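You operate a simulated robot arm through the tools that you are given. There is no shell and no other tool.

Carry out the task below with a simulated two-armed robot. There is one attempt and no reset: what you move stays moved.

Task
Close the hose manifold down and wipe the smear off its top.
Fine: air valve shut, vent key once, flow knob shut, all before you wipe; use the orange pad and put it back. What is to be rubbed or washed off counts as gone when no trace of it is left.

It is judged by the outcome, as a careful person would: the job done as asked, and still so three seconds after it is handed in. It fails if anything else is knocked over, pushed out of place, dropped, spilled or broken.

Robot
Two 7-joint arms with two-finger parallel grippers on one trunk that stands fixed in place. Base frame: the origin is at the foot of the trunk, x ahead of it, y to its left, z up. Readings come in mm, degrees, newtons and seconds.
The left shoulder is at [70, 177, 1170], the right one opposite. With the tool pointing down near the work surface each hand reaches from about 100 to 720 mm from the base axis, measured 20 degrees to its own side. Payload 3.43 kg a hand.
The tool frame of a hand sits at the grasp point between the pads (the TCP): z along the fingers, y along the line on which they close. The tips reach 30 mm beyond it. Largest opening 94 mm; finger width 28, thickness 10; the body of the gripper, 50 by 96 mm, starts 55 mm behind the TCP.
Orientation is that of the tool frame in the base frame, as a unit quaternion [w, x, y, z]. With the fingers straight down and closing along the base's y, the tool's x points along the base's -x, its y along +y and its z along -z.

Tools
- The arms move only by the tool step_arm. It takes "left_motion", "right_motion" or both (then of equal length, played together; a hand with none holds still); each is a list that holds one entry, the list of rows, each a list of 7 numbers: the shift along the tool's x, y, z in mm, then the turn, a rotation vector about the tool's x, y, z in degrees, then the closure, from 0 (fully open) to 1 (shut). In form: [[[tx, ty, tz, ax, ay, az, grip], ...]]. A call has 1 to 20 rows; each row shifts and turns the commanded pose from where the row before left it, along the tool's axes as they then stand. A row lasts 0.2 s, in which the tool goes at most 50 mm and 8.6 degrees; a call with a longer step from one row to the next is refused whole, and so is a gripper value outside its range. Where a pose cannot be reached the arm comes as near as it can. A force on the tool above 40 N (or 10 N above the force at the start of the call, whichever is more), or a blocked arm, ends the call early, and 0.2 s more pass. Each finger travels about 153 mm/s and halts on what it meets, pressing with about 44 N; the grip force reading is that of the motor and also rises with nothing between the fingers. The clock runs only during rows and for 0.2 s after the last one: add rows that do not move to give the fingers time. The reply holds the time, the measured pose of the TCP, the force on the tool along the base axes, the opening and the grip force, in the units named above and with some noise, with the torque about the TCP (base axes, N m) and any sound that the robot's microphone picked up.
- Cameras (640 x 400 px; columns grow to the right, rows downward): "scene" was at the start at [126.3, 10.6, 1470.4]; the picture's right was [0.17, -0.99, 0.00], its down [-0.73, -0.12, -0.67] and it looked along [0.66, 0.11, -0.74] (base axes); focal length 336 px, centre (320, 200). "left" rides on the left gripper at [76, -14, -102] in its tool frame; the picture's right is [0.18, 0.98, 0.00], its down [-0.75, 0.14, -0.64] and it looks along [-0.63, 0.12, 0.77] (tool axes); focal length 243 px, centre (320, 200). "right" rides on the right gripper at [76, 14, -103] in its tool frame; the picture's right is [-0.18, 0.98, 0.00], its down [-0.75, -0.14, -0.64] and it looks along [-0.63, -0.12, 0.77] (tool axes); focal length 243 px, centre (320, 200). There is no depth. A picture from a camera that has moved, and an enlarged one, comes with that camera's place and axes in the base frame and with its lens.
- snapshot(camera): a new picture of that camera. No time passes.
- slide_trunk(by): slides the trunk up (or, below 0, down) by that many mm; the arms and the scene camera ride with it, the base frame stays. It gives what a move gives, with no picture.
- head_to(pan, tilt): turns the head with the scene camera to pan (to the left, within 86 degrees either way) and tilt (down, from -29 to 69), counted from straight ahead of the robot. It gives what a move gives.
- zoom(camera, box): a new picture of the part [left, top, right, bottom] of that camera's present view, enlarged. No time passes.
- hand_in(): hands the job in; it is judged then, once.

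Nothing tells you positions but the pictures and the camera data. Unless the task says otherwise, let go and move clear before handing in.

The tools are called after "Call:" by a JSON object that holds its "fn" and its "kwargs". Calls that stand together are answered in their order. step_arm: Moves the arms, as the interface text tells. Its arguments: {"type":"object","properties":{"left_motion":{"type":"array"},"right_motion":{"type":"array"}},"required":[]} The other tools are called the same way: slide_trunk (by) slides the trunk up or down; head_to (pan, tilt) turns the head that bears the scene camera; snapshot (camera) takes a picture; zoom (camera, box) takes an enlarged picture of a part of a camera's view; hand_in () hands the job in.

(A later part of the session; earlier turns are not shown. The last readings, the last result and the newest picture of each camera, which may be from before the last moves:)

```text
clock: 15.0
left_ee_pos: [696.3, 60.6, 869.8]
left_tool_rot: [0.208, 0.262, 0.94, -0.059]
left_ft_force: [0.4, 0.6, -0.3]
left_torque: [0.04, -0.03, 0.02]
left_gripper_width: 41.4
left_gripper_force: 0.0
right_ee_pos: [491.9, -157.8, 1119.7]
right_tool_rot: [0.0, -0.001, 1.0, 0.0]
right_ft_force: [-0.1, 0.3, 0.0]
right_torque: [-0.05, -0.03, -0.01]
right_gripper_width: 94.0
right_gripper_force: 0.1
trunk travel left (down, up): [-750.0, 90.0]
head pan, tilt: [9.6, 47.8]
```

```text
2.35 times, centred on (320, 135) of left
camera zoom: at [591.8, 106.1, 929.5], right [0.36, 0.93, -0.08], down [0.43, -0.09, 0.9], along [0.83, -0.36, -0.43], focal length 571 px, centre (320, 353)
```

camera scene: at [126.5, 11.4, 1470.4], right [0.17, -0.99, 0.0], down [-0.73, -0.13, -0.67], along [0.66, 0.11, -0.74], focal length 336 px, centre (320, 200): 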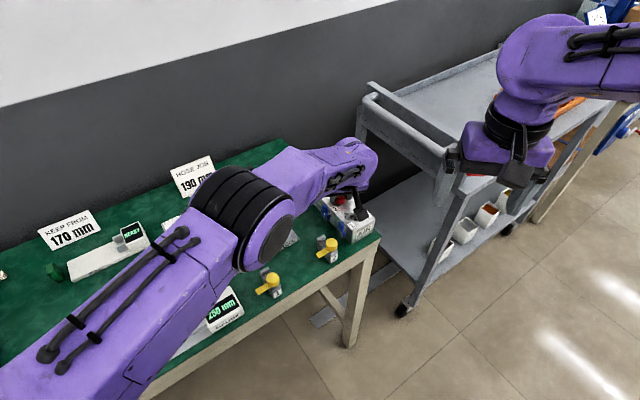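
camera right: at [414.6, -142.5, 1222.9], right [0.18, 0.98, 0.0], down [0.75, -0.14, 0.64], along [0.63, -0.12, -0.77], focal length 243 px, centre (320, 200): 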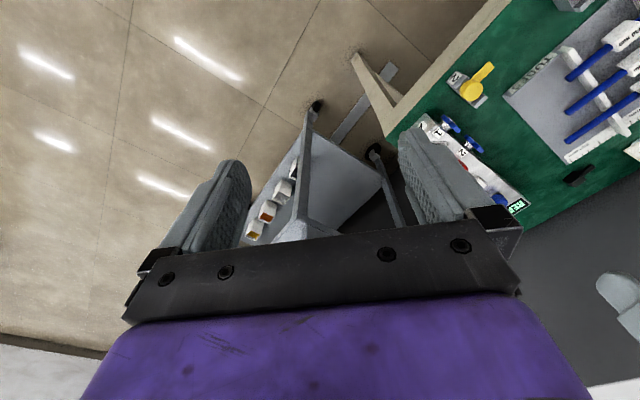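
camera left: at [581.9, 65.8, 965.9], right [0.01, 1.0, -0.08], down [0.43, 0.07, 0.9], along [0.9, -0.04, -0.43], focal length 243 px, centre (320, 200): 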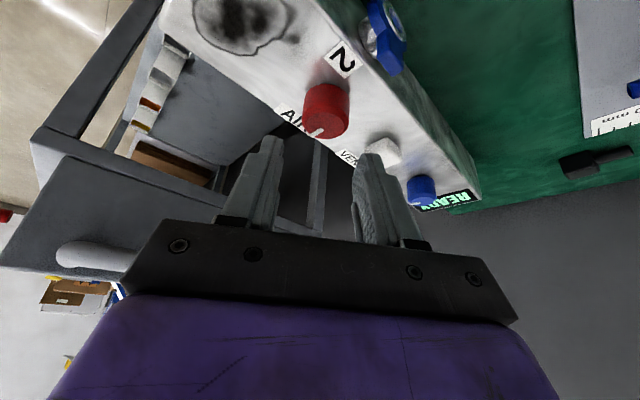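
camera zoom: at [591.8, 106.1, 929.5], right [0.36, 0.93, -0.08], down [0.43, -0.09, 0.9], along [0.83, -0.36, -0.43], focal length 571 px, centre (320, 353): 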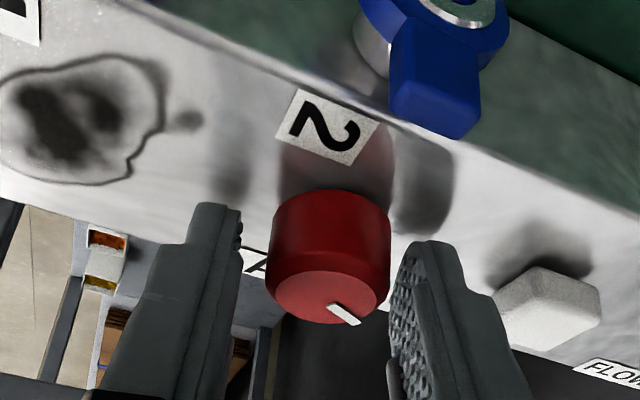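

Good: the pointer now aims roughly along +x. I'll regrip and continue counter-clockwise.

Call:
{"fn": "step_arm", "kwargs": {"left_motion": [[[0, 0, 0, 0, 0, 0, 0.64], [0, 0, 0, 0, 0, 0, 0.7], [0, 0, 0, 0, 0, 0, 0.8], [0, -0.3, 0, -2.75, 0, -5.89, 0.8], [0, -0.3, 0, -2.75, 0, -5.89, 0.8], [0, -0.3, 0, -2.75, 0, -5.89, 0.8], [0, 0, 0, 0, 0, 0, 0.8]]]}}

Call:
{"fn": "zoom", "kwargs": {"camera": "left", "box": [220, 50, 420, 220]}}

```text
clock: 16.6
left_ee_pos: [695.1, 60.9, 869.2]
left_tool_rot: [0.215, 0.098, 0.971, -0.022]
left_ft_force: [3.9, 4.1, 2.3]
left_torque: [0.29, -0.5, 0.02]
left_gripper_width: 29.5
left_gripper_force: 45.2
right_ee_pos: [492.2, -156.3, 1120.7]
right_tool_rot: [0.0, 0.001, 1.0, 0.0]
right_ft_force: [0.6, 0.2, 0.0]
right_torque: [-0.01, 0.01, -0.01]
right_gripper_width: 94.0
right_gripper_force: 0.1
trunk travel left (down, up): [-750.0, 90.0]
head pan, tilt: [9.6, 47.8]
```

```text
2.35 times, centred on (320, 135) of left
camera zoom: at [582.4, 68.8, 929.4], right [0.03, 1.0, -0.08], down [0.43, 0.06, 0.9], along [0.9, -0.06, -0.43], focal length 571 px, centre (320, 353)
```

zoom: 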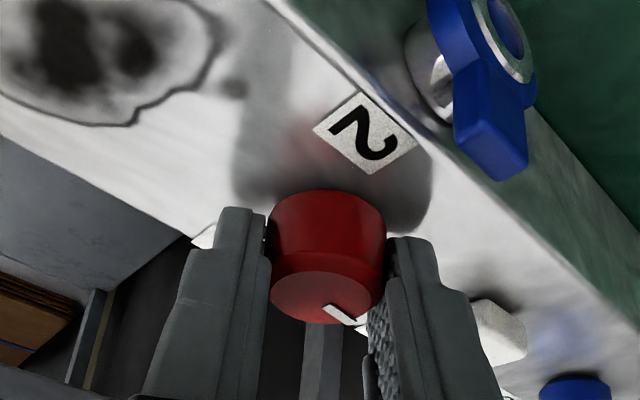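

It is still turning freely, at about 84° in total. I'll continue in small steps and watch the torque.

Call:
{"fn": "step_arm", "kwargs": {"left_motion": [[[0, -0.3, 0, -2.54, 0, -5.44, 0.8], [0, -0.3, 0, -2.54, 0, -5.44, 0.8], [0, -0.3, 0, -2.54, 0, -5.44, 0.8], [0, 0, 0, 0, 0, 0, 0.8]]]}}

Call:
{"fn": "zoom", "kwargs": {"camera": "left", "box": [220, 50, 420, 220]}}

```text
clock: 17.6
left_ee_pos: [693.7, 59.6, 868.7]
left_tool_rot: [0.215, -0.057, 0.975, 0.012]
left_ft_force: [-0.3, 3.7, 3.7]
left_torque: [0.23, 0.01, -0.41]
left_gripper_width: 29.4
left_gripper_force: 45.2
right_ee_pos: [491.6, -156.8, 1121.0]
right_tool_rot: [0.0, 0.0, 1.0, 0.0]
right_ft_force: [0.3, -0.5, 0.7]
right_torque: [0.0, -0.01, 0.05]
right_gripper_width: 94.2
right_gripper_force: 0.0
trunk travel left (down, up): [-750.0, 90.0]
head pan, tilt: [9.6, 47.8]
```

```text
2.35 times, centred on (320, 135) of left
camera zoom: at [584.5, 32.4, 929.3], right [-0.28, 0.96, -0.08], down [0.39, 0.19, 0.9], along [0.88, 0.22, -0.43], focal length 571 px, centre (320, 353)
```

zoom: 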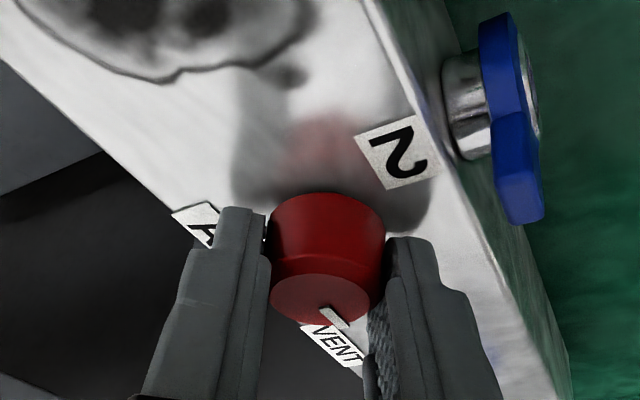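

Torque jumped to -0.41 N·m, so the stop was reached after about 90°, with the pointer now along the box axis. I'll release, lift clear and check the knob and display.

Call:
{"fn": "step_arm", "kwargs": {"left_motion": [[[0, 0, 0, 0, 0, 0, 0.5], [0, 0, 0, 0, 0, 0, 0.5], [-6.3, 0, -13.6, 0, 0, 0, 0.5], [-6.3, 0, -13.6, 0, 0, 0, 0.5], [-6.3, 0, -13.6, 0, 0, 0, 0.5], [-8, 0, -17, 0, 0, 0, 0.5], [-8, 0, -17, 0, 0, 0, 0.5], [-8, 0, -17, 0, 0, 0, 0.5], [0, 0, 0, 0, 0, 0, 0.5]]]}}

Call:
{"fn": "snapshot", "kwargs": {"camera": "left"}}

Call:
{"fn": "zoom", "kwargs": {"camera": "left", "box": [220, 20, 470, 220]}}

Call:
{"fn": "snapshot", "kwargs": {"camera": "scene"}}

```text
clock: 19.6
left_ee_pos: [694.8, 58.3, 971.0]
left_tool_rot: [0.217, -0.056, 0.974, 0.014]
left_ft_force: [-0.2, 0.2, -0.6]
left_torque: [0.03, -0.02, -0.01]
left_gripper_width: 47.1
left_gripper_force: 0.0
right_ee_pos: [491.4, -156.7, 1119.6]
right_tool_rot: [0.0, 0.0, 1.0, 0.0]
right_ft_force: [0.2, 0.6, -0.4]
right_torque: [0.01, 0.0, 0.02]
right_gripper_width: 94.0
right_gripper_force: 0.0
trunk travel left (down, up): [-750.0, 90.0]
head pan, tilt: [9.6, 47.8]
```

```text
taken
camera left: at [584.4, 32.2, 1031.1], right [-0.28, 0.96, -0.08], down [0.39, 0.19, 0.9], along [0.88, 0.22, -0.43], focal length 243 px, centre (320, 200)
```

left: 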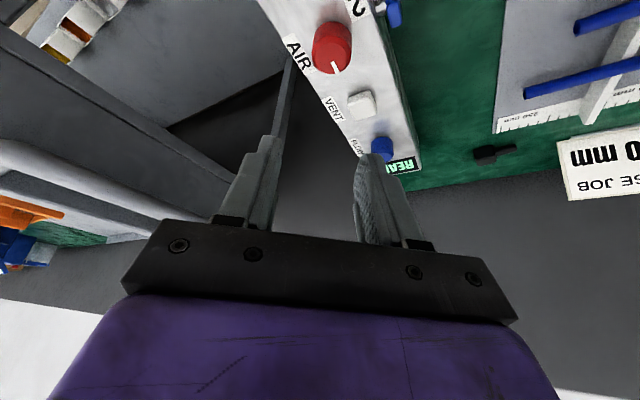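

```text
2.00 times, centred on (345, 120) of left
camera zoom: at [584.4, 32.2, 1031.1], right [-0.28, 0.96, -0.08], down [0.39, 0.19, 0.9], along [0.88, 0.22, -0.43], focal length 485 px, centre (270, 360)
```

zoom: 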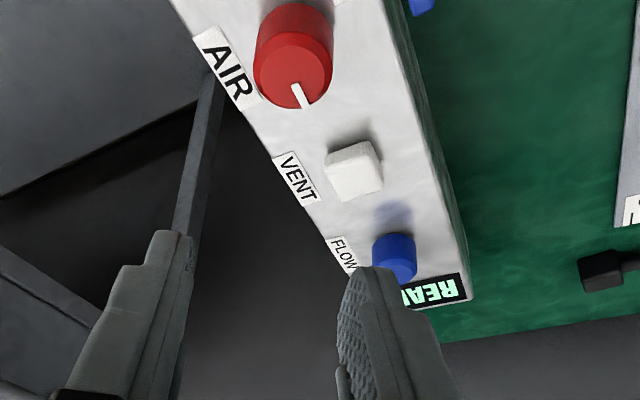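

```text
taken
camera scene: at [126.5, 10.4, 1470.4], right [0.17, -0.99, 0.0], down [-0.73, -0.12, -0.67], along [0.66, 0.11, -0.74], focal length 336 px, centre (320, 200)
```

scene: 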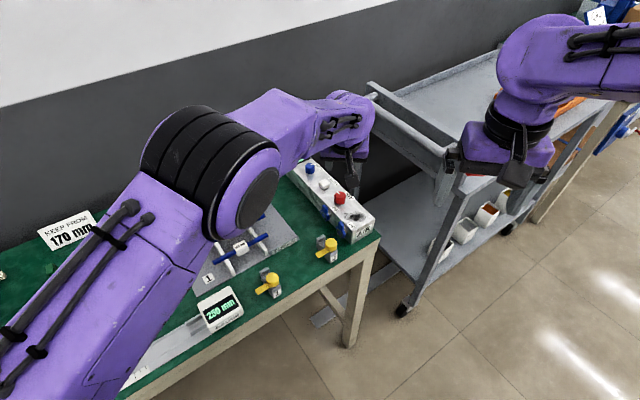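

The AIR knob is shut and stays put, with its pointer along the box axis. Next is the VENT key at about (744.7, 107), so I'll close the fingers and hover above it.

Call:
{"fn": "step_arm", "kwargs": {"left_motion": [[[0, 0, 0, 0, 0, 0, 0.9], [-6.5, 14.2, 29.2, 0, 0, 0, 1.0], [-6.5, 14.2, 29.2, 0, 0, 0, 1.0], [-6.5, 14.2, 29.2, 0, 0, 0, 1.0], [0, 0, 0, 0, 0, 0, 1.0]]]}}

Call:
{"fn": "snapshot", "kwargs": {"camera": "left"}}

Call:
{"fn": "zoom", "kwargs": {"camera": "left", "box": [240, 60, 400, 200]}}

Call:
{"fn": "zoom", "kwargs": {"camera": "scene", "box": [280, 130, 390, 250]}}

```text
clock: 20.8
left_ee_pos: [744.7, 107.2, 899.9]
left_tool_rot: [0.215, -0.055, 0.975, 0.013]
left_ft_force: [0.0, -0.1, 0.0]
left_torque: [0.04, -0.02, -0.01]
left_gripper_width: 0.0
left_gripper_force: 32.8
right_ee_pos: [491.1, -157.5, 1120.7]
right_tool_rot: [0.0, 0.0, 1.0, 0.0]
right_ft_force: [0.0, -0.6, -0.3]
right_torque: [0.01, -0.04, -0.02]
right_gripper_width: 93.8
right_gripper_force: 0.1
trunk travel left (down, up): [-750.0, 90.0]
head pan, tilt: [9.6, 47.8]
```

```text
taken
camera left: at [634.3, 80.4, 959.5], right [-0.28, 0.96, -0.08], down [0.39, 0.19, 0.9], along [0.88, 0.22, -0.43], focal length 243 px, centre (320, 200)
```

left: 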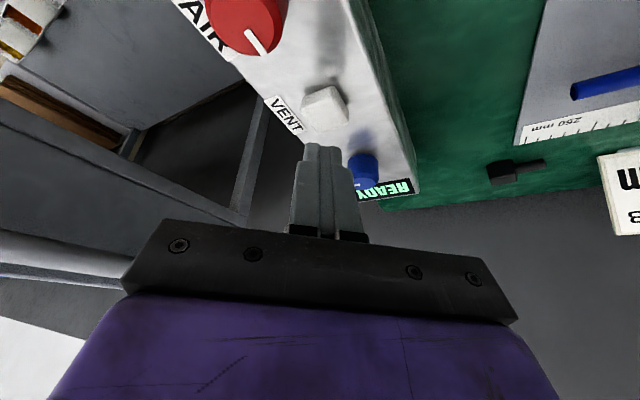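

```text
2.86 times, centred on (320, 130) of left
camera zoom: at [634.3, 80.4, 959.5], right [-0.28, 0.96, -0.08], down [0.39, 0.19, 0.9], along [0.88, 0.22, -0.43], focal length 693 px, centre (320, 400)
```

zoom: 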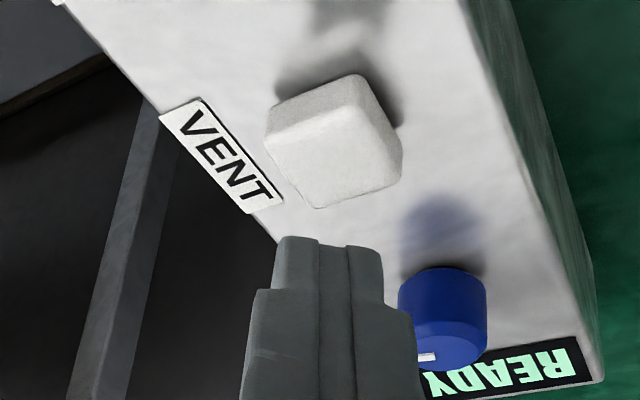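

```text
3.33 times, centred on (335, 190) of scene
camera zoom: at [125.8, 10.1, 1470.4], right [0.17, -0.99, 0.0], down [-0.73, -0.12, -0.67], along [0.66, 0.11, -0.74], focal length 1118 px, centre (270, 233)
```

zoom: 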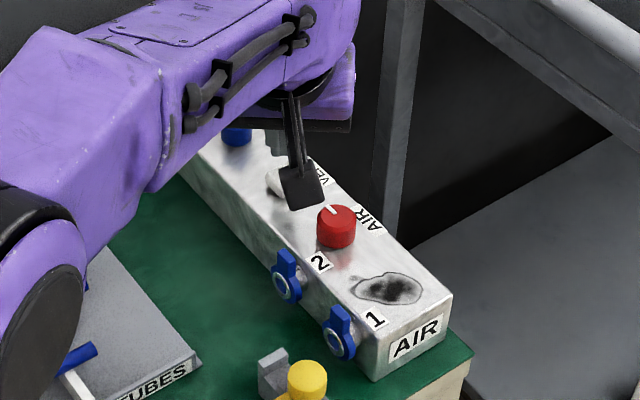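

The closed fingertips are right over the VENT key, about 20 mm above it. I'll lower close and then press in small steps, monitoring force and sound.

Call:
{"fn": "step_arm", "kwargs": {"left_motion": [[[3.2, 0, 6.8, 0, 0, 0, 1.0], [3.2, 0, 6.8, 0, 0, 0, 1.0], [0.64, 0, 1.36, 0, 0, 0, 1.0], [0, 0, 0, 0, 0, 0, 1.0]]]}}

Call:
{"fn": "zoom", "kwargs": {"camera": "left", "box": [240, 60, 400, 200]}}

```text
clock: 21.8
left_ee_pos: [745.0, 108.0, 882.7]
left_tool_rot: [0.216, -0.055, 0.975, 0.012]
left_ft_force: [-0.1, -0.2, 0.9]
left_torque: [0.01, 0.05, 0.01]
left_gripper_width: 0.1
left_gripper_force: 32.8
right_ee_pos: [491.9, -156.7, 1120.4]
right_tool_rot: [0.001, 0.0, 1.0, 0.0]
right_ft_force: [-0.5, 0.9, -0.2]
right_torque: [0.0, 0.0, -0.01]
right_gripper_width: 94.0
right_gripper_force: 0.1
trunk travel left (down, up): [-750.0, 90.0]
head pan, tilt: [9.6, 47.8]
```

```text
2.86 times, centred on (320, 130) of left
camera zoom: at [634.4, 80.9, 943.1], right [-0.28, 0.96, -0.08], down [0.39, 0.19, 0.9], along [0.88, 0.22, -0.43], focal length 693 px, centre (320, 400)
```

zoom: 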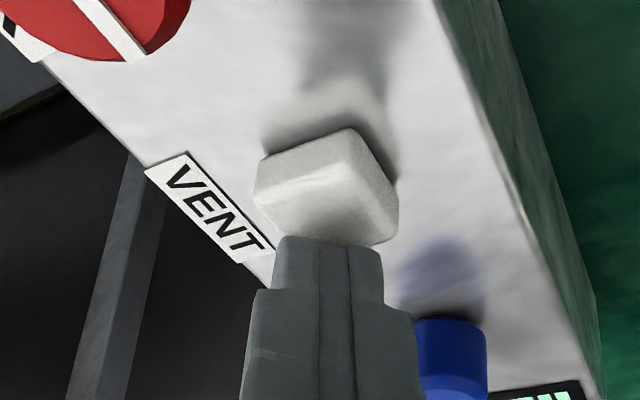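

The tips are a few mm above the key. I'll press down slowly in 1 mm rows.

Call:
{"fn": "step_arm", "kwargs": {"left_motion": [[[0.42, 0, 0.9, 0, 0, 0, 1.0], [0.42, 0, 0.9, 0, 0, 0, 1.0], [0.42, 0, 0.9, 0, 0, 0, 1.0], [0.42, 0, 0.9, 0, 0, 0, 1.0], [0.42, 0, 0.9, 0, 0, 0, 1.0]]]}}

Call:
{"fn": "zoom", "kwargs": {"camera": "left", "box": [240, 60, 400, 200]}}

```text
clock: 23.0
left_ee_pos: [745.2, 108.4, 878.4]
left_tool_rot: [0.216, -0.056, 0.975, 0.012]
left_ft_force: [1.2, 1.1, 3.5]
left_torque: [0.02, -0.01, -0.01]
left_gripper_width: 0.1
left_gripper_force: 33.4
right_ee_pos: [490.9, -156.7, 1120.2]
right_tool_rot: [0.0, 0.0, 1.0, 0.0]
right_ft_force: [1.0, 0.2, -0.1]
right_torque: [0.02, 0.01, -0.02]
right_gripper_width: 94.2
right_gripper_force: 0.1
trunk travel left (down, up): [-750.0, 90.0]
head pan, tilt: [9.6, 47.8]
heard: click
```

```text
2.86 times, centred on (320, 130) of left
camera zoom: at [634.3, 80.6, 938.7], right [-0.28, 0.96, -0.08], down [0.39, 0.19, 0.9], along [0.88, 0.22, -0.43], focal length 693 px, centre (320, 400)
```

zoom: 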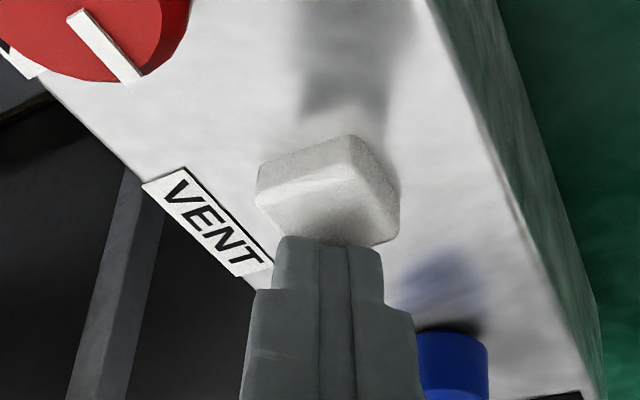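

A click was heard, so the vent key has been pressed once. I'll lift straight off, going high toward the FLOW knob approach.

Call:
{"fn": "step_arm", "kwargs": {"left_motion": [[[-4.24, 0, -9.0, 0, 0, 0, 1.0], [-8.5, 0, -18, 0, 0, 0, 1.0], [-8.5, 0, -18, 0, 0, 0, 1.0], [-8.5, 0, -18, 0, 0, 0, 1.0], [0, 0, 0, 0, 0, 0, 1.0]]]}}

Call:
{"fn": "zoom", "kwargs": {"camera": "left", "box": [240, 20, 440, 210]}}

Call:
{"fn": "zoom", "kwargs": {"camera": "scene", "box": [280, 130, 390, 250]}}

```text
clock: 24.2
left_ee_pos: [745.3, 107.2, 946.8]
left_tool_rot: [0.216, -0.056, 0.975, 0.013]
left_ft_force: [-0.5, 0.5, -0.9]
left_torque: [-0.03, -0.05, -0.01]
left_gripper_width: 0.0
left_gripper_force: 32.4
right_ee_pos: [491.8, -157.7, 1119.6]
right_tool_rot: [0.0, 0.001, 1.0, 0.001]
right_ft_force: [0.3, 0.3, 0.6]
right_torque: [-0.03, 0.02, 0.04]
right_gripper_width: 93.9
right_gripper_force: 0.1
trunk travel left (down, up): [-750.0, 90.0]
head pan, tilt: [9.6, 47.8]
```

```text
2.11 times, centred on (340, 115) of left
camera zoom: at [634.8, 80.5, 1006.9], right [-0.28, 0.96, -0.08], down [0.39, 0.19, 0.9], along [0.88, 0.22, -0.43], focal length 511 px, centre (278, 379)
```

zoom: 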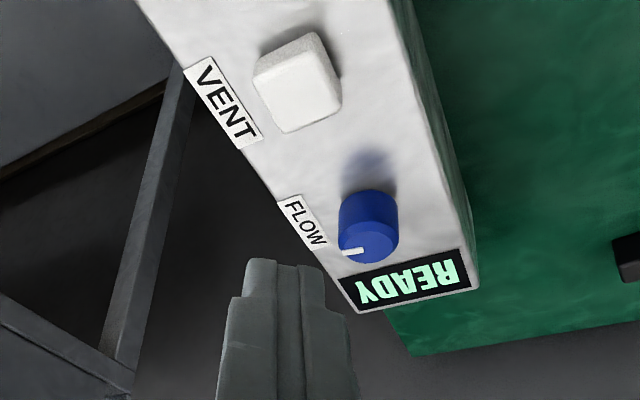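

```text
3.33 times, centred on (335, 190) of scene
camera zoom: at [126.6, 10.6, 1470.4], right [0.17, -0.99, 0.0], down [-0.73, -0.12, -0.67], along [0.66, 0.11, -0.74], focal length 1118 px, centre (270, 233)
```

zoom: 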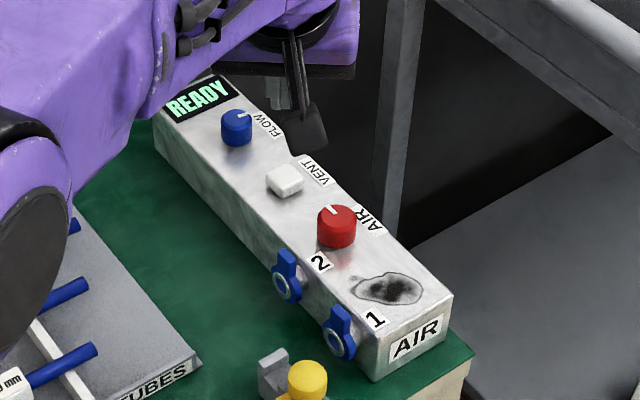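

The vent key is up again and nothing else has changed. The FLOW knob at about (792, 155) needs more tilt, so I'll tilt to 45° and yaw to about -25° while still high, with the fingers part open.

Call:
{"fn": "step_arm", "kwargs": {"left_motion": [[[0, 0, 0, 0, -6.53, 0, 0.8], [0, 0, 0, 0, -6.53, 0, 0.6], [0, 0, 0, 0, -6.53, 0, 0.57], [0, 0, 0, 5.66, 0, 5.66, 0.57], [0, 0, 0, 5.66, 0, 5.66, 0.57], [0, 0, 0, 5.66, 0, 5.66, 0.57], [0, 0, 0, 5.66, 0, 5.66, 0.57], [0, 0, 0, 0, 0, 0, 0.57]]]}}

Call:
{"fn": "snapshot", "kwargs": {"camera": "left"}}

Call:
{"fn": "snapshot", "kwargs": {"camera": "scene"}}

```text
clock: 26.0
left_ee_pos: [744.9, 105.8, 948.4]
left_tool_rot: [0.37, 0.205, 0.902, -0.086]
left_ft_force: [0.3, -0.9, 0.4]
left_torque: [-0.01, -0.01, 0.01]
left_gripper_width: 40.2
left_gripper_force: 0.1
right_ee_pos: [491.6, -157.9, 1119.8]
right_tool_rot: [0.0, 0.0, 1.0, 0.0]
right_ft_force: [-0.5, 0.0, 0.8]
right_torque: [0.02, -0.03, 0.03]
right_gripper_width: 94.0
right_gripper_force: 0.0
trunk travel left (down, up): [-750.0, 90.0]
head pan, tilt: [9.6, 47.8]
```

```text
taken
camera left: at [624.7, 148.4, 966.7], right [0.31, 0.94, -0.13], down [0.14, 0.09, 0.99], along [0.94, -0.32, -0.1], focal length 243 px, centre (320, 200)
```

left: 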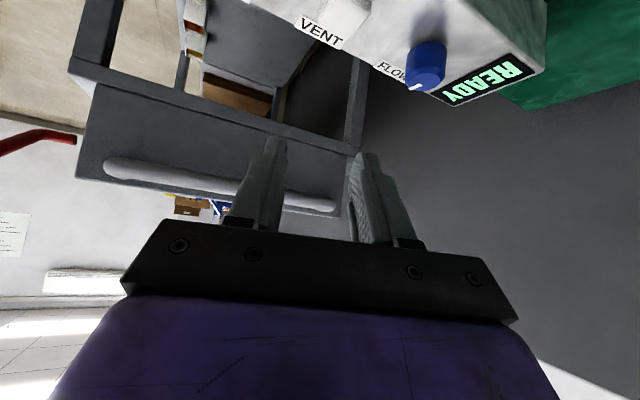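

```text
taken
camera scene: at [126.1, 9.4, 1470.4], right [0.17, -0.99, 0.0], down [-0.73, -0.12, -0.67], along [0.66, 0.11, -0.74], focal length 336 px, centre (320, 200)
```

scene: 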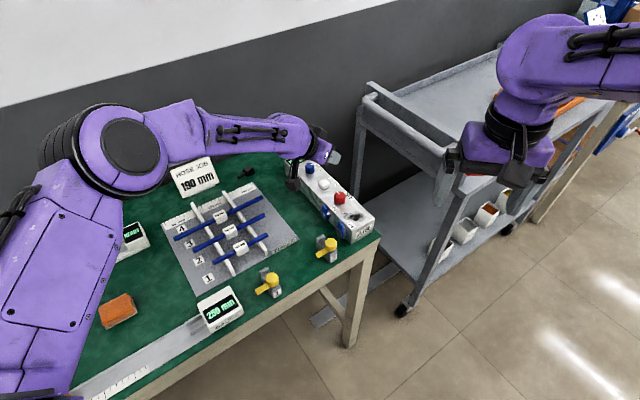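

All good. I'll now translate to hover over the FLOW knob (tips about 18 mm above it).

Call:
{"fn": "step_arm", "kwargs": {"left_motion": [[[8.1, 21.7, 12.2, 0, 0, 0, 0.57], [8.1, 21.7, 12.2, 0, 0, 0, 0.57], [8.2, 21.7, 12.2, 0, 0, 0, 0.57], [0, 0, 0, 0, 0, 0, 0.57]]]}}

Call:
{"fn": "snapshot", "kwargs": {"camera": "left"}}

Call:
{"fn": "zoom", "kwargs": {"camera": "left", "box": [230, 40, 410, 200]}}

Call:
{"fn": "zoom", "kwargs": {"camera": "scene", "box": [260, 120, 370, 230]}}

```text
clock: 27.0
left_ee_pos: [781.4, 163.8, 904.0]
left_tool_rot: [0.37, 0.203, 0.903, -0.085]
left_ft_force: [-0.2, -0.6, -0.9]
left_torque: [-0.02, -0.01, 0.0]
left_gripper_width: 40.5
left_gripper_force: 0.0
right_ee_pos: [491.9, -156.6, 1120.6]
right_tool_rot: [0.001, 0.0, 1.0, -0.001]
right_ft_force: [-0.8, -0.6, 0.6]
right_torque: [0.01, -0.04, 0.0]
right_gripper_width: 93.7
right_gripper_force: 0.0
trunk travel left (down, up): [-750.0, 90.0]
head pan, tilt: [9.6, 47.8]
```

```text
taken
camera left: at [660.5, 205.1, 922.8], right [0.3, 0.94, -0.13], down [0.14, 0.09, 0.99], along [0.94, -0.32, -0.1], focal length 243 px, centre (320, 200)
```

left: 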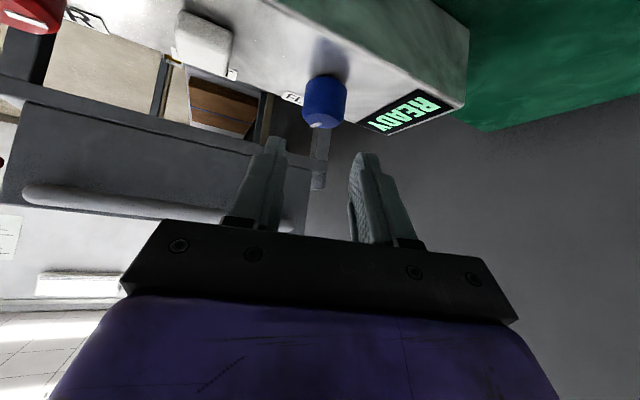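

```text
2.50 times, centred on (320, 120) of left
camera zoom: at [660.5, 205.1, 922.8], right [0.3, 0.94, -0.13], down [0.14, 0.09, 0.99], along [0.94, -0.32, -0.1], focal length 606 px, centre (320, 400)
```

zoom: 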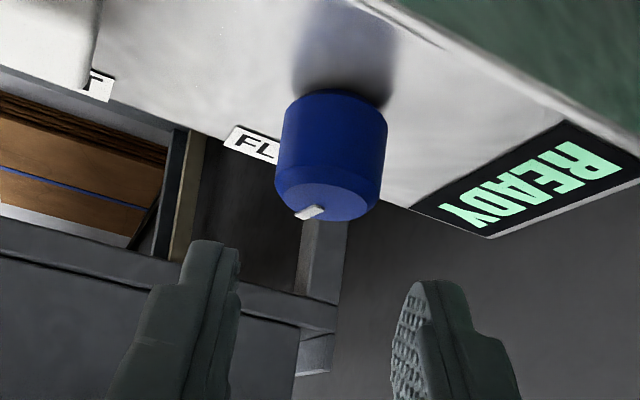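

```text
3.64 times, centred on (315, 175) of scene
camera zoom: at [126.1, 10.5, 1470.4], right [0.17, -0.99, 0.0], down [-0.73, -0.12, -0.67], along [0.66, 0.11, -0.74], focal length 1220 px, centre (338, 291)
```

zoom: 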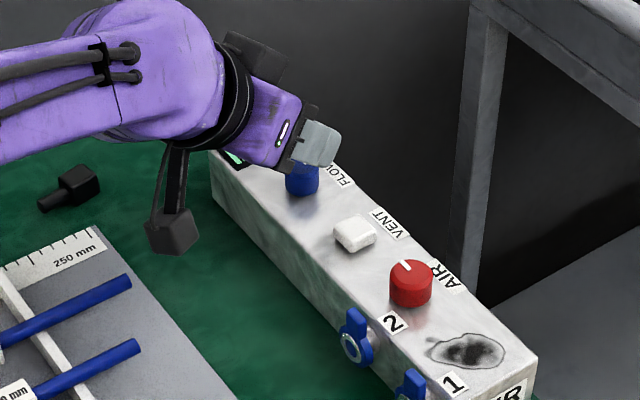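

The knob needs the hand about 3 mm toward tool -y. I'll correct that and descend around the FLOW knob.

Call:
{"fn": "step_arm", "kwargs": {"left_motion": [[[0, -3.0, 0, 0, 0, 0, 0.57], [8, 0, 9, 0, 0, 0, 0.57], [8, 0, 9, 0, 0, 0, 0.57], [7.9, 0, 9, 0, 0, 0, 0.57], [0, 0, 0, 0, 0, 0, 0.57]]]}}

Call:
{"fn": "zoom", "kwargs": {"camera": "left", "box": [230, 40, 410, 200]}}

Call:
{"fn": "zoom", "kwargs": {"camera": "scene", "box": [270, 130, 340, 200]}}

```text
clock: 28.2
left_ee_pos: [780.8, 158.8, 867.7]
left_tool_rot: [0.37, 0.204, 0.902, -0.085]
left_ft_force: [0.5, 0.1, -0.4]
left_torque: [0.01, 0.0, -0.01]
left_gripper_width: 40.6
left_gripper_force: 0.1
right_ee_pos: [490.5, -156.7, 1120.5]
right_tool_rot: [0.0, 0.0, 1.0, 0.0]
right_ft_force: [0.4, 0.3, 1.0]
right_torque: [0.04, -0.01, 0.0]
right_gripper_width: 94.1
right_gripper_force: 0.1
trunk travel left (down, up): [-750.0, 90.0]
head pan, tilt: [9.6, 47.8]
```

```text
2.50 times, centred on (320, 120) of left
camera zoom: at [660.7, 200.4, 886.8], right [0.3, 0.94, -0.13], down [0.14, 0.09, 0.99], along [0.94, -0.32, -0.1], focal length 606 px, centre (320, 400)
```

zoom: 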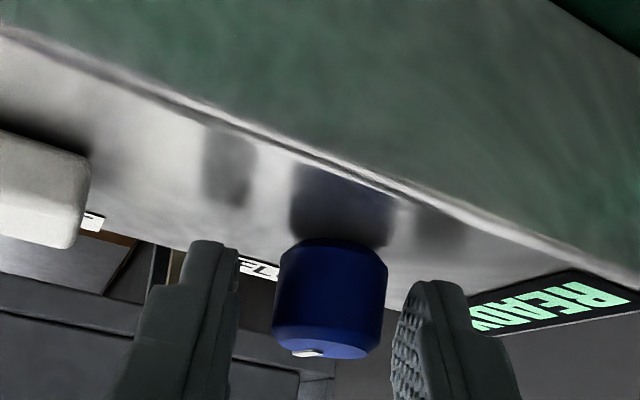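

```text
5.71 times, centred on (305, 165) of scene
camera zoom: at [126.2, 10.5, 1470.4], right [0.17, -0.99, 0.0], down [-0.73, -0.12, -0.67], along [0.66, 0.11, -0.74], focal length 1917 px, centre (406, 400)
```

zoom: 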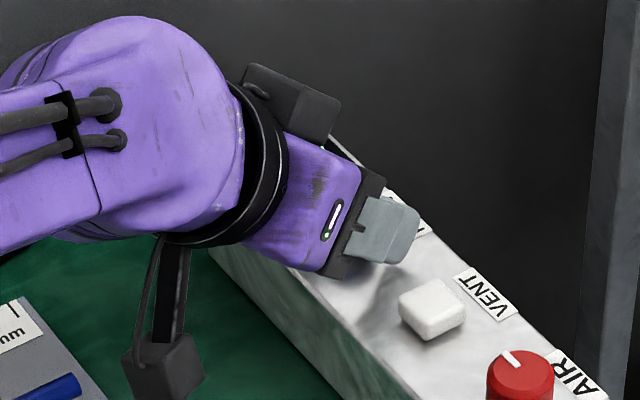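

The blue knob sits between the fingers, about 1 mm off centre. I'll nudge, close, and try a small counter-clockwise turn.

Call:
{"fn": "step_arm", "kwargs": {"left_motion": [[[0, 1.0, 0, 0, 0, 0, 0.57], [0, 0, 0, 0, 0, 0, 0.65], [0, 0, 0, 0, 0, 0, 0.72], [0, 0, 0, 0, 0, 0, 0.85], [0, 0, 0, 0, 0, 0, 0.85]]]}}

Call:
{"fn": "zoom", "kwargs": {"camera": "left", "box": [230, 40, 410, 200]}}

```text
clock: 29.4
left_ee_pos: [781.3, 160.2, 867.8]
left_tool_rot: [0.37, 0.203, 0.903, -0.085]
left_ft_force: [1.2, 2.0, 1.1]
left_torque: [0.08, 0.06, 0.04]
left_gripper_width: 25.2
left_gripper_force: 44.9
right_ee_pos: [493.1, -155.8, 1119.6]
right_tool_rot: [0.001, 0.0, 1.0, 0.0]
right_ft_force: [1.6, -0.3, -0.1]
right_torque: [0.02, -0.04, 0.04]
right_gripper_width: 93.8
right_gripper_force: 0.0
trunk travel left (down, up): [-750.0, 90.0]
head pan, tilt: [9.6, 47.8]
```

```text
2.50 times, centred on (320, 120) of left
camera zoom: at [661.3, 201.9, 886.9], right [0.3, 0.94, -0.13], down [0.14, 0.09, 0.99], along [0.94, -0.32, -0.1], focal length 606 px, centre (320, 400)
```

zoom: 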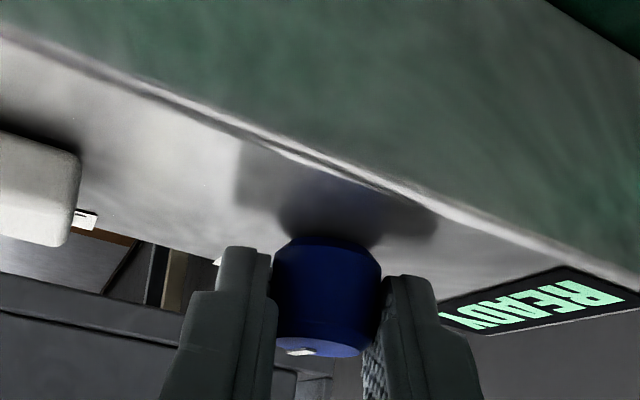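

Gripped at 25.2 mm with little force. I'll turn counter-clockwise about 12°, orbiting the knob axis.

Call:
{"fn": "step_arm", "kwargs": {"left_motion": [[[0, -1.4, 0, -4.22, 0, -4.27, 0.85], [0, -1.4, 0, -4.22, 0, -4.27, 0.85], [0, 0, 0, 0, 0, 0, 0.85]]]}}

Call:
{"fn": "zoom", "kwargs": {"camera": "left", "box": [230, 40, 410, 200]}}

```text
clock: 30.2
left_ee_pos: [780.3, 156.5, 867.3]
left_tool_rot: [0.377, 0.108, 0.919, -0.046]
left_ft_force: [2.7, 3.3, 2.9]
left_torque: [0.55, 0.46, 0.05]
left_gripper_width: 25.3
left_gripper_force: 44.9
right_ee_pos: [492.4, -156.2, 1119.1]
right_tool_rot: [0.0, 0.001, 1.0, 0.0]
right_ft_force: [0.7, 0.6, -0.1]
right_torque: [-0.01, -0.04, 0.03]
right_gripper_width: 93.8
right_gripper_force: 0.0
trunk travel left (down, up): [-750.0, 90.0]
head pan, tilt: [9.6, 47.8]
```

```text
2.50 times, centred on (320, 120) of left
camera zoom: at [654.4, 173.4, 887.0], right [0.1, 0.99, -0.13], down [0.12, 0.12, 0.99], along [0.99, -0.11, -0.1], focal length 606 px, centre (320, 400)
```

zoom: 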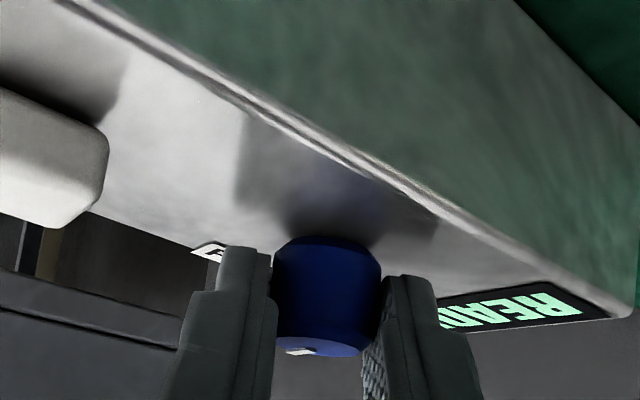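

The flow knob follows freely counter-clockwise, so I'll continue.

Call:
{"fn": "step_arm", "kwargs": {"left_motion": [[[0, -1.4, 0, -4.22, 0, -4.27, 0.85], [0, -1.4, 0, -4.22, 0, -4.27, 0.85], [0, -1.4, 0, -4.22, 0, -4.27, 0.85], [0, -1.4, 0, -4.22, 0, -4.27, 0.85], [0, 0, 0, 0, 0, 0, 0.85]]]}}

Call:
{"fn": "zoom", "kwargs": {"camera": "left", "box": [230, 40, 410, 200]}}

Call:
{"fn": "snapshot", "kwargs": {"camera": "scene"}}

```text
clock: 31.4
left_ee_pos: [780.0, 153.0, 868.3]
left_tool_rot: [0.377, -0.086, 0.922, 0.034]
left_ft_force: [8.7, 4.1, 4.1]
left_torque: [0.47, 0.05, 0.08]
left_gripper_width: 25.3
left_gripper_force: 45.6
right_ee_pos: [493.2, -156.4, 1120.4]
right_tool_rot: [0.0, 0.0, 1.0, 0.0]
right_ft_force: [-0.8, 0.1, -0.5]
right_torque: [-0.02, -0.01, 0.03]
right_gripper_width: 93.9
right_gripper_force: 0.1
trunk travel left (down, up): [-750.0, 90.0]
head pan, tilt: [9.6, 47.8]
```

```text
2.50 times, centred on (320, 120) of left
camera zoom: at [659.0, 115.3, 887.4], right [-0.31, 0.94, -0.13], down [0.06, 0.16, 0.99], along [0.95, 0.3, -0.1], focal length 606 px, centre (320, 400)
```

zoom: 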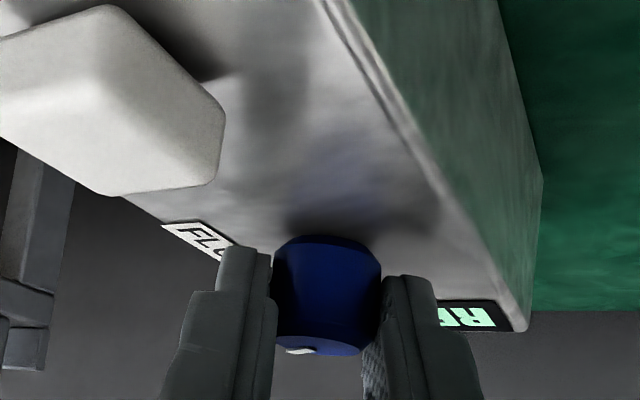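

```text
taken
camera scene: at [127.4, 11.3, 1470.3], right [0.17, -0.99, 0.0], down [-0.73, -0.12, -0.67], along [0.66, 0.11, -0.74], focal length 336 px, centre (320, 200)
```

scene: 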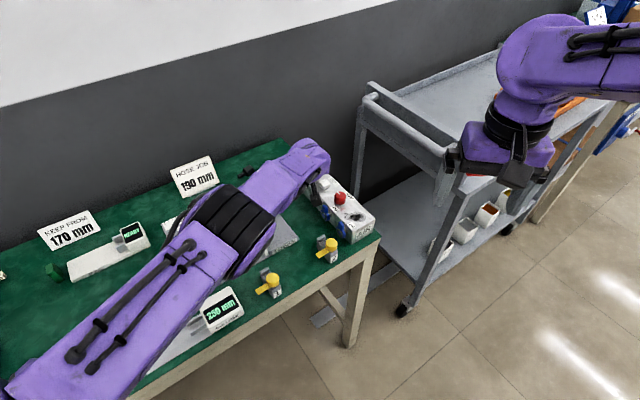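

It has turned about 36°. I'll continue a little further, easing the hand forward slightly to reduce the pull.

Call:
{"fn": "step_arm", "kwargs": {"left_motion": [[[-0.4, -1.3, 0.4, -4.22, 0, -4.27, 0.85], [-0.4, -1.3, 0.4, -4.22, 0, -4.27, 0.85], [-0.4, -1.3, 0.4, -4.22, 0, -4.27, 0.85], [0, 0, 0, 0, 0, 0, 0.85]]]}}

Call:
{"fn": "zoom", "kwargs": {"camera": "left", "box": [230, 40, 410, 200]}}

```text
clock: 32.2
left_ee_pos: [776.6, 145.8, 873.7]
left_tool_rot: [0.37, -0.218, 0.9, 0.079]
left_ft_force: [6.4, -7.5, -5.7]
left_torque: [0.79, 0.69, 1.17]
left_gripper_width: 25.7
left_gripper_force: 10.7
left hand out of reach, approached as far as the arm can: row 2, 3
right_ee_pos: [493.6, -159.2, 1117.1]
right_tool_rot: [-0.001, -0.001, 1.0, 0.002]
right_ft_force: [-0.5, -0.1, 0.0]
right_torque: [0.0, -0.03, 0.0]
right_gripper_width: 93.9
right_gripper_force: 0.1
trunk travel left (down, up): [-750.0, 90.0]
head pan, tilt: [9.6, 47.8]
stopped in row 4 (left hand): the force on the tool passed its limit at 48 N (the readings are from after the stop); the commanded pose is now the measured one
```

```text
2.50 times, centred on (320, 120) of left
camera zoom: at [669.2, 77.5, 893.2], right [-0.56, 0.82, -0.15], down [0.01, 0.18, 0.98], along [0.83, 0.55, -0.11], focal length 606 px, centre (320, 400)
```

zoom: 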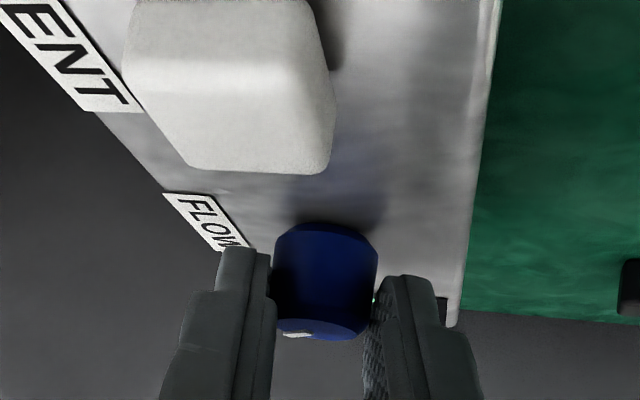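

The arm reached its limit there and a brief 48 N stop occurred. I'll release the knob now and check that nothing shifted.

Call:
{"fn": "step_arm", "kwargs": {"left_motion": [[[0, 0, 0, 0, 0, 0, 0.57], [0, 0, 0, 0, 0, 0, 0.57]]]}}

Call:
{"fn": "zoom", "kwargs": {"camera": "left", "box": [230, 40, 410, 200]}}

Call:
{"fn": "zoom", "kwargs": {"camera": "scene", "box": [260, 130, 400, 260]}}

```text
clock: 32.8
left_ee_pos: [773.9, 152.3, 875.1]
left_tool_rot: [0.37, -0.218, 0.899, 0.081]
left_ft_force: [0.0, -0.5, 0.3]
left_torque: [-0.01, -0.02, 0.01]
left_gripper_width: 40.3
left_gripper_force: 0.1
right_ee_pos: [492.0, -157.1, 1120.8]
right_tool_rot: [0.001, 0.0, 1.0, 0.0]
right_ft_force: [0.7, 0.5, -0.2]
right_torque: [0.01, -0.03, -0.01]
right_gripper_width: 93.9
right_gripper_force: 0.1
trunk travel left (down, up): [-750.0, 90.0]
head pan, tilt: [9.6, 47.8]
```

```text
2.50 times, centred on (320, 120) of left
camera zoom: at [667.6, 83.7, 894.3], right [-0.56, 0.81, -0.14], down [0.01, 0.18, 0.98], along [0.83, 0.55, -0.11], focal length 606 px, centre (320, 400)
```

zoom: 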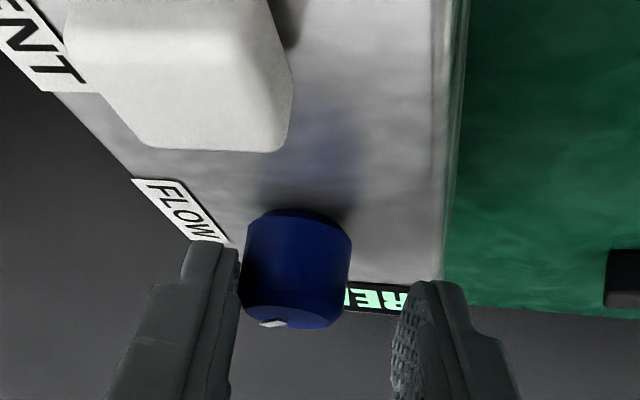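

```text
3.08 times, centred on (330, 195) of scene
camera zoom: at [126.3, 10.5, 1470.4], right [0.17, -0.99, 0.0], down [-0.73, -0.13, -0.67], along [0.66, 0.11, -0.74], focal length 1032 px, centre (289, 215)
```

zoom: 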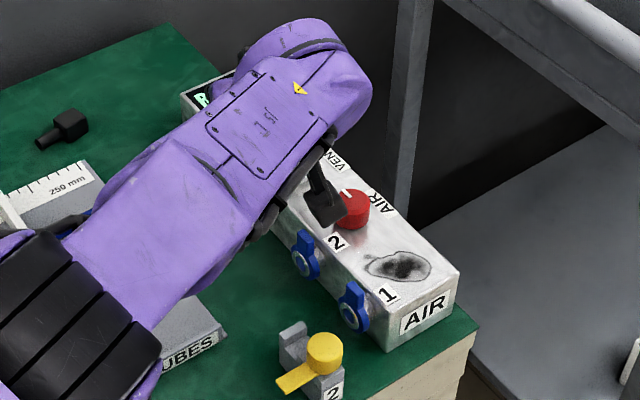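

The box has not moved (its features match the first picture). The knob has turned about 52°; I'll recentre, swing the open hand back clockwise around the knob (centre 791.5, 155.2), and take a second grip.

Call:
{"fn": "step_arm", "kwargs": {"left_motion": [[[0, -5.1, 0, 0, 0, 0, 0.57], [0, 2.2, 0, 5.22, 0, 5.28, 0.57], [0, 2.2, 0, 5.22, 0, 5.28, 0.57], [0, 2.2, 0, 5.22, 0, 5.28, 0.57], [0, 2.2, 0, 5.22, 0, 5.28, 0.57], [0, 2.2, 0, 5.22, 0, 5.28, 0.57], [0, 2.2, 0, 5.22, 0, 5.28, 0.57], [0, 2.2, 0, 5.22, 0, 5.28, 0.57], [0, 0, 0, 0, 0, 0, 0.57]]]}}

Call:
{"fn": "zoom", "kwargs": {"camera": "left", "box": [230, 40, 410, 200]}}

```text
clock: 34.8
left_ee_pos: [775.1, 164.1, 875.1]
left_tool_rot: [0.375, 0.197, 0.902, -0.088]
left_ft_force: [-1.0, -0.3, -0.2]
left_torque: [0.04, -0.01, -0.01]
left_gripper_width: 40.4
left_gripper_force: 0.0
right_ee_pos: [491.4, -157.1, 1120.1]
right_tool_rot: [0.001, -0.001, 1.0, 0.0]
right_ft_force: [0.1, 0.4, -0.1]
right_torque: [-0.02, -0.02, -0.02]
right_gripper_width: 94.1
right_gripper_force: 0.0
trunk travel left (down, up): [-750.0, 90.0]
head pan, tilt: [9.6, 47.8]
```

```text
2.50 times, centred on (320, 120) of left
camera zoom: at [654.3, 204.7, 892.6], right [0.3, 0.94, -0.14], down [0.13, 0.11, 0.99], along [0.95, -0.31, -0.09], focal length 606 px, centre (320, 400)
```

zoom: 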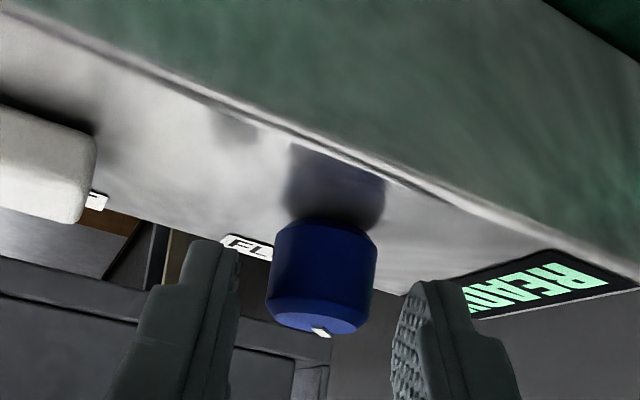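

The hand is well placed for a second grip. I'll lower in, close, then turn counter-clockwise again.

Call:
{"fn": "step_arm", "kwargs": {"left_motion": [[[0.35, -1.1, 4.85, 0, 0, 0, 0.57], [0.35, 0, 4.85, 0, 0, 0, 0.57], [0, 0, 0, 0, 0, 0, 0.65], [0, 0, 0, 0, 0, 0, 0.72], [0, 0, 0, 0, 0, 0, 0.85], [0, 0, 0, 0, 0, 0, 0.85]]]}}

Call:
{"fn": "zoom", "kwargs": {"camera": "left", "box": [230, 40, 410, 200]}}

```text
clock: 36.2
left_ee_pos: [780.0, 160.2, 869.3]
left_tool_rot: [0.375, 0.197, 0.901, -0.088]
left_ft_force: [1.2, 2.3, 2.0]
left_torque: [0.04, -0.08, 0.05]
left_gripper_width: 25.5
left_gripper_force: 45.0
right_ee_pos: [491.6, -156.1, 1119.7]
right_tool_rot: [0.0, -0.001, 1.0, 0.001]
right_ft_force: [-0.1, 0.2, 0.4]
right_torque: [0.01, -0.02, -0.03]
right_gripper_width: 94.0
right_gripper_force: 0.1
trunk travel left (down, up): [-750.0, 90.0]
head pan, tilt: [9.6, 47.8]
```

```text
2.50 times, centred on (320, 120) of left
camera zoom: at [659.5, 201.7, 885.7], right [0.3, 0.94, -0.14], down [0.13, 0.11, 0.99], along [0.95, -0.31, -0.09], focal length 606 px, centre (320, 400)
```

zoom: 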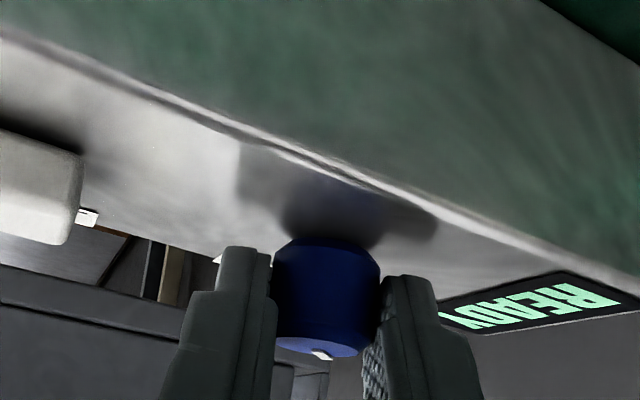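

Call:
{"fn": "step_arm", "kwargs": {"left_motion": [[[0, -1.3, 0, -4.26, 0, -4.23, 0.85], [0, -1.3, 0, -4.26, 0, -4.23, 0.85], [0, -1.3, 0, -4.26, 0, -4.23, 0.85], [0, 0, 0, 0, 0, 0, 0.85]]]}}

Call:
{"fn": "zoom", "kwargs": {"camera": "left", "box": [230, 40, 410, 200]}}

```text
clock: 37.2
left_ee_pos: [778.9, 156.3, 867.3]
left_tool_rot: [0.382, 0.053, 0.922, -0.028]
left_ft_force: [3.4, 2.1, 3.4]
left_torque: [0.49, -0.52, 0.03]
left_gripper_width: 25.6
left_gripper_force: 44.8
right_ee_pos: [492.1, -155.4, 1119.7]
right_tool_rot: [0.0, -0.001, 1.0, 0.0]
right_ft_force: [-0.6, 0.1, -0.4]
right_torque: [0.0, 0.01, -0.01]
right_gripper_width: 93.9
right_gripper_force: 0.0
trunk travel left (down, up): [-750.0, 90.0]
head pan, tilt: [9.6, 47.8]
```

```text
2.50 times, centred on (320, 120) of left
camera zoom: at [651.8, 158.1, 886.4], right [-0.01, 0.99, -0.14], down [0.09, 0.14, 0.99], along [1.0, 0.0, -0.1], focal length 606 px, centre (320, 400)
```

zoom: 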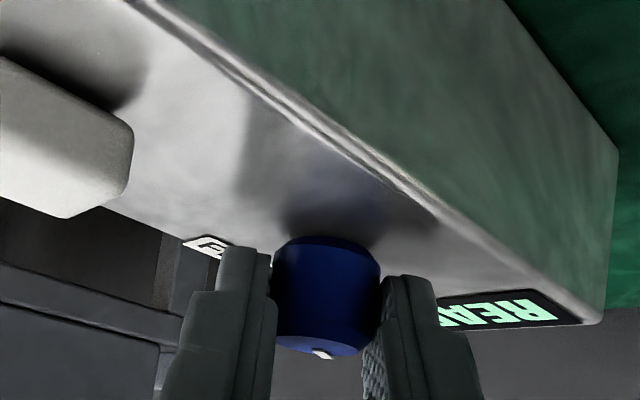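

The knob keeps following with near-zero torque, at about 70° total. I'll continue to about 84° and check.

Call:
{"fn": "step_arm", "kwargs": {"left_motion": [[[0, -1.3, 0, -4.26, 0, -4.23, 0.85], [0, -1.3, 0, -4.26, 0, -4.23, 0.85], [0, 0, 0, 0, 0, 0, 0.85]]]}}

Call:
{"fn": "zoom", "kwargs": {"camera": "left", "box": [230, 40, 410, 200]}}

```text
clock: 38.0
left_ee_pos: [779.6, 153.5, 868.3]
left_tool_rot: [0.382, -0.042, 0.923, 0.012]
left_ft_force: [4.6, 1.1, 3.6]
left_torque: [0.44, -0.26, 0.01]
left_gripper_width: 25.5
left_gripper_force: 45.4
right_ee_pos: [492.5, -156.0, 1120.6]
right_tool_rot: [0.001, -0.001, 1.0, 0.0]
right_ft_force: [-0.5, -0.1, -0.5]
right_torque: [-0.03, 0.01, 0.0]
right_gripper_width: 93.9
right_gripper_force: 0.0
trunk travel left (down, up): [-750.0, 90.0]
head pan, tilt: [9.6, 47.8]
```

```text
2.50 times, centred on (320, 120) of left
camera zoom: at [654.3, 128.6, 886.8], right [-0.22, 0.97, -0.14], down [0.07, 0.16, 0.99], along [0.97, 0.2, -0.1], focal length 606 px, centre (320, 400)
```

zoom: 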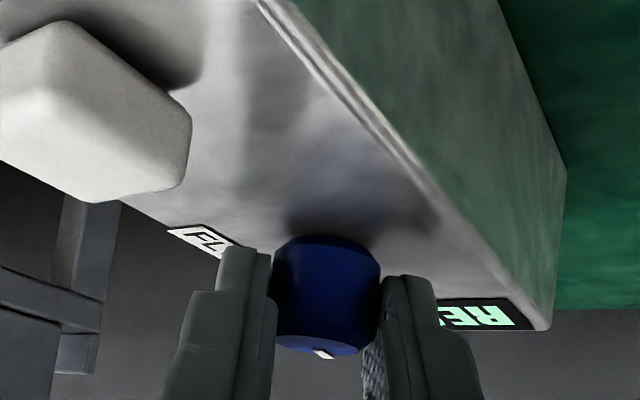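

The hand is near its yaw limit again, so I'll regrip once more: open, swing back 30°, close.

Call:
{"fn": "step_arm", "kwargs": {"left_motion": [[[0, 0, 0, 0, 0, 0, 0.57], [0, 0, 0, 0, 0, 0, 0.57], [0, 1.57, 0, 5.33, 0, 5.29, 0.57], [0, 1.57, 0, 5.33, 0, 5.29, 0.57], [0, 1.57, 0, 5.33, 0, 5.29, 0.57], [0, 1.57, 0, 5.33, 0, 5.29, 0.57], [0, 0, 0, 0, 0, 0, 0.57]]]}}

Call:
{"fn": "zoom", "kwargs": {"camera": "left", "box": [230, 40, 410, 200]}}

```text
clock: 39.6
left_ee_pos: [779.1, 160.3, 868.2]
left_tool_rot: [0.375, 0.197, 0.902, -0.088]
left_ft_force: [0.6, -0.5, -0.5]
left_torque: [0.02, 0.02, 0.01]
left_gripper_width: 40.5
left_gripper_force: 0.2
right_ee_pos: [492.3, -157.5, 1121.2]
right_tool_rot: [-0.001, -0.001, 1.0, 0.0]
right_ft_force: [-0.1, -0.5, 0.4]
right_torque: [0.03, -0.01, 0.0]
right_gripper_width: 93.9
right_gripper_force: 0.1
trunk travel left (down, up): [-750.0, 90.0]
head pan, tilt: [9.6, 47.8]
```

```text
2.50 times, centred on (320, 120) of left
camera zoom: at [658.6, 200.9, 885.9], right [0.3, 0.94, -0.14], down [0.13, 0.11, 0.99], along [0.95, -0.31, -0.09], focal length 606 px, centre (320, 400)
```

zoom: 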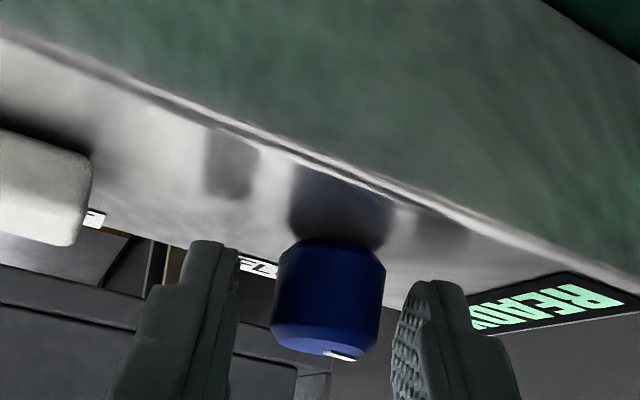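

The pointer is now nearly along the box axis. I'll close and turn the final bit until the stop.

Call:
{"fn": "step_arm", "kwargs": {"left_motion": [[[0, 0.7, 0, 0, 0, 0, 0.65], [0, 0, 0, 0, 0, 0, 0.72], [0, 0, 0, 0, 0, 0, 0.85], [0, 0, 0, 0, 0, 0, 0.85], [0, -1.1, 0, -3.55, 0, -3.52, 0.85], [0, -1.1, 0, -3.55, 0, -3.52, 0.85], [0, -1.1, 0, -3.55, 0, -3.52, 0.85], [0, 0, 0, 0, 0, 0, 0.85]]]}}

Call:
{"fn": "zoom", "kwargs": {"camera": "left", "box": [230, 40, 410, 200]}}

```text
clock: 41.4
left_ee_pos: [779.0, 157.4, 867.7]
left_tool_rot: [0.382, 0.078, 0.92, -0.039]
left_ft_force: [2.4, 1.3, -1.0]
left_torque: [0.34, -0.59, -0.11]
left_gripper_width: 25.4
left_gripper_force: 45.4
right_ee_pos: [493.2, -155.9, 1119.6]
right_tool_rot: [0.001, 0.0, 1.0, 0.0]
right_ft_force: [0.0, 0.1, -0.2]
right_torque: [0.02, -0.01, 0.0]
right_gripper_width: 94.1
right_gripper_force: 0.2
trunk travel left (down, up): [-750.0, 90.0]
head pan, tilt: [9.6, 47.8]
```

```text
2.50 times, centred on (320, 120) of left
camera zoom: at [651.7, 165.7, 886.0], right [0.04, 0.99, -0.14], down [0.1, 0.14, 0.99], along [0.99, -0.06, -0.1], focal length 606 px, centre (320, 400)
```

zoom: 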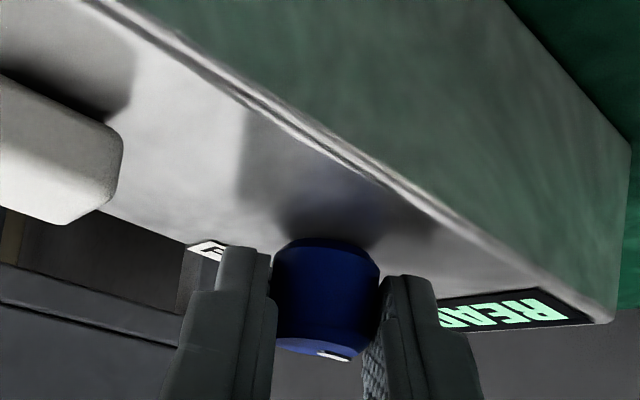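

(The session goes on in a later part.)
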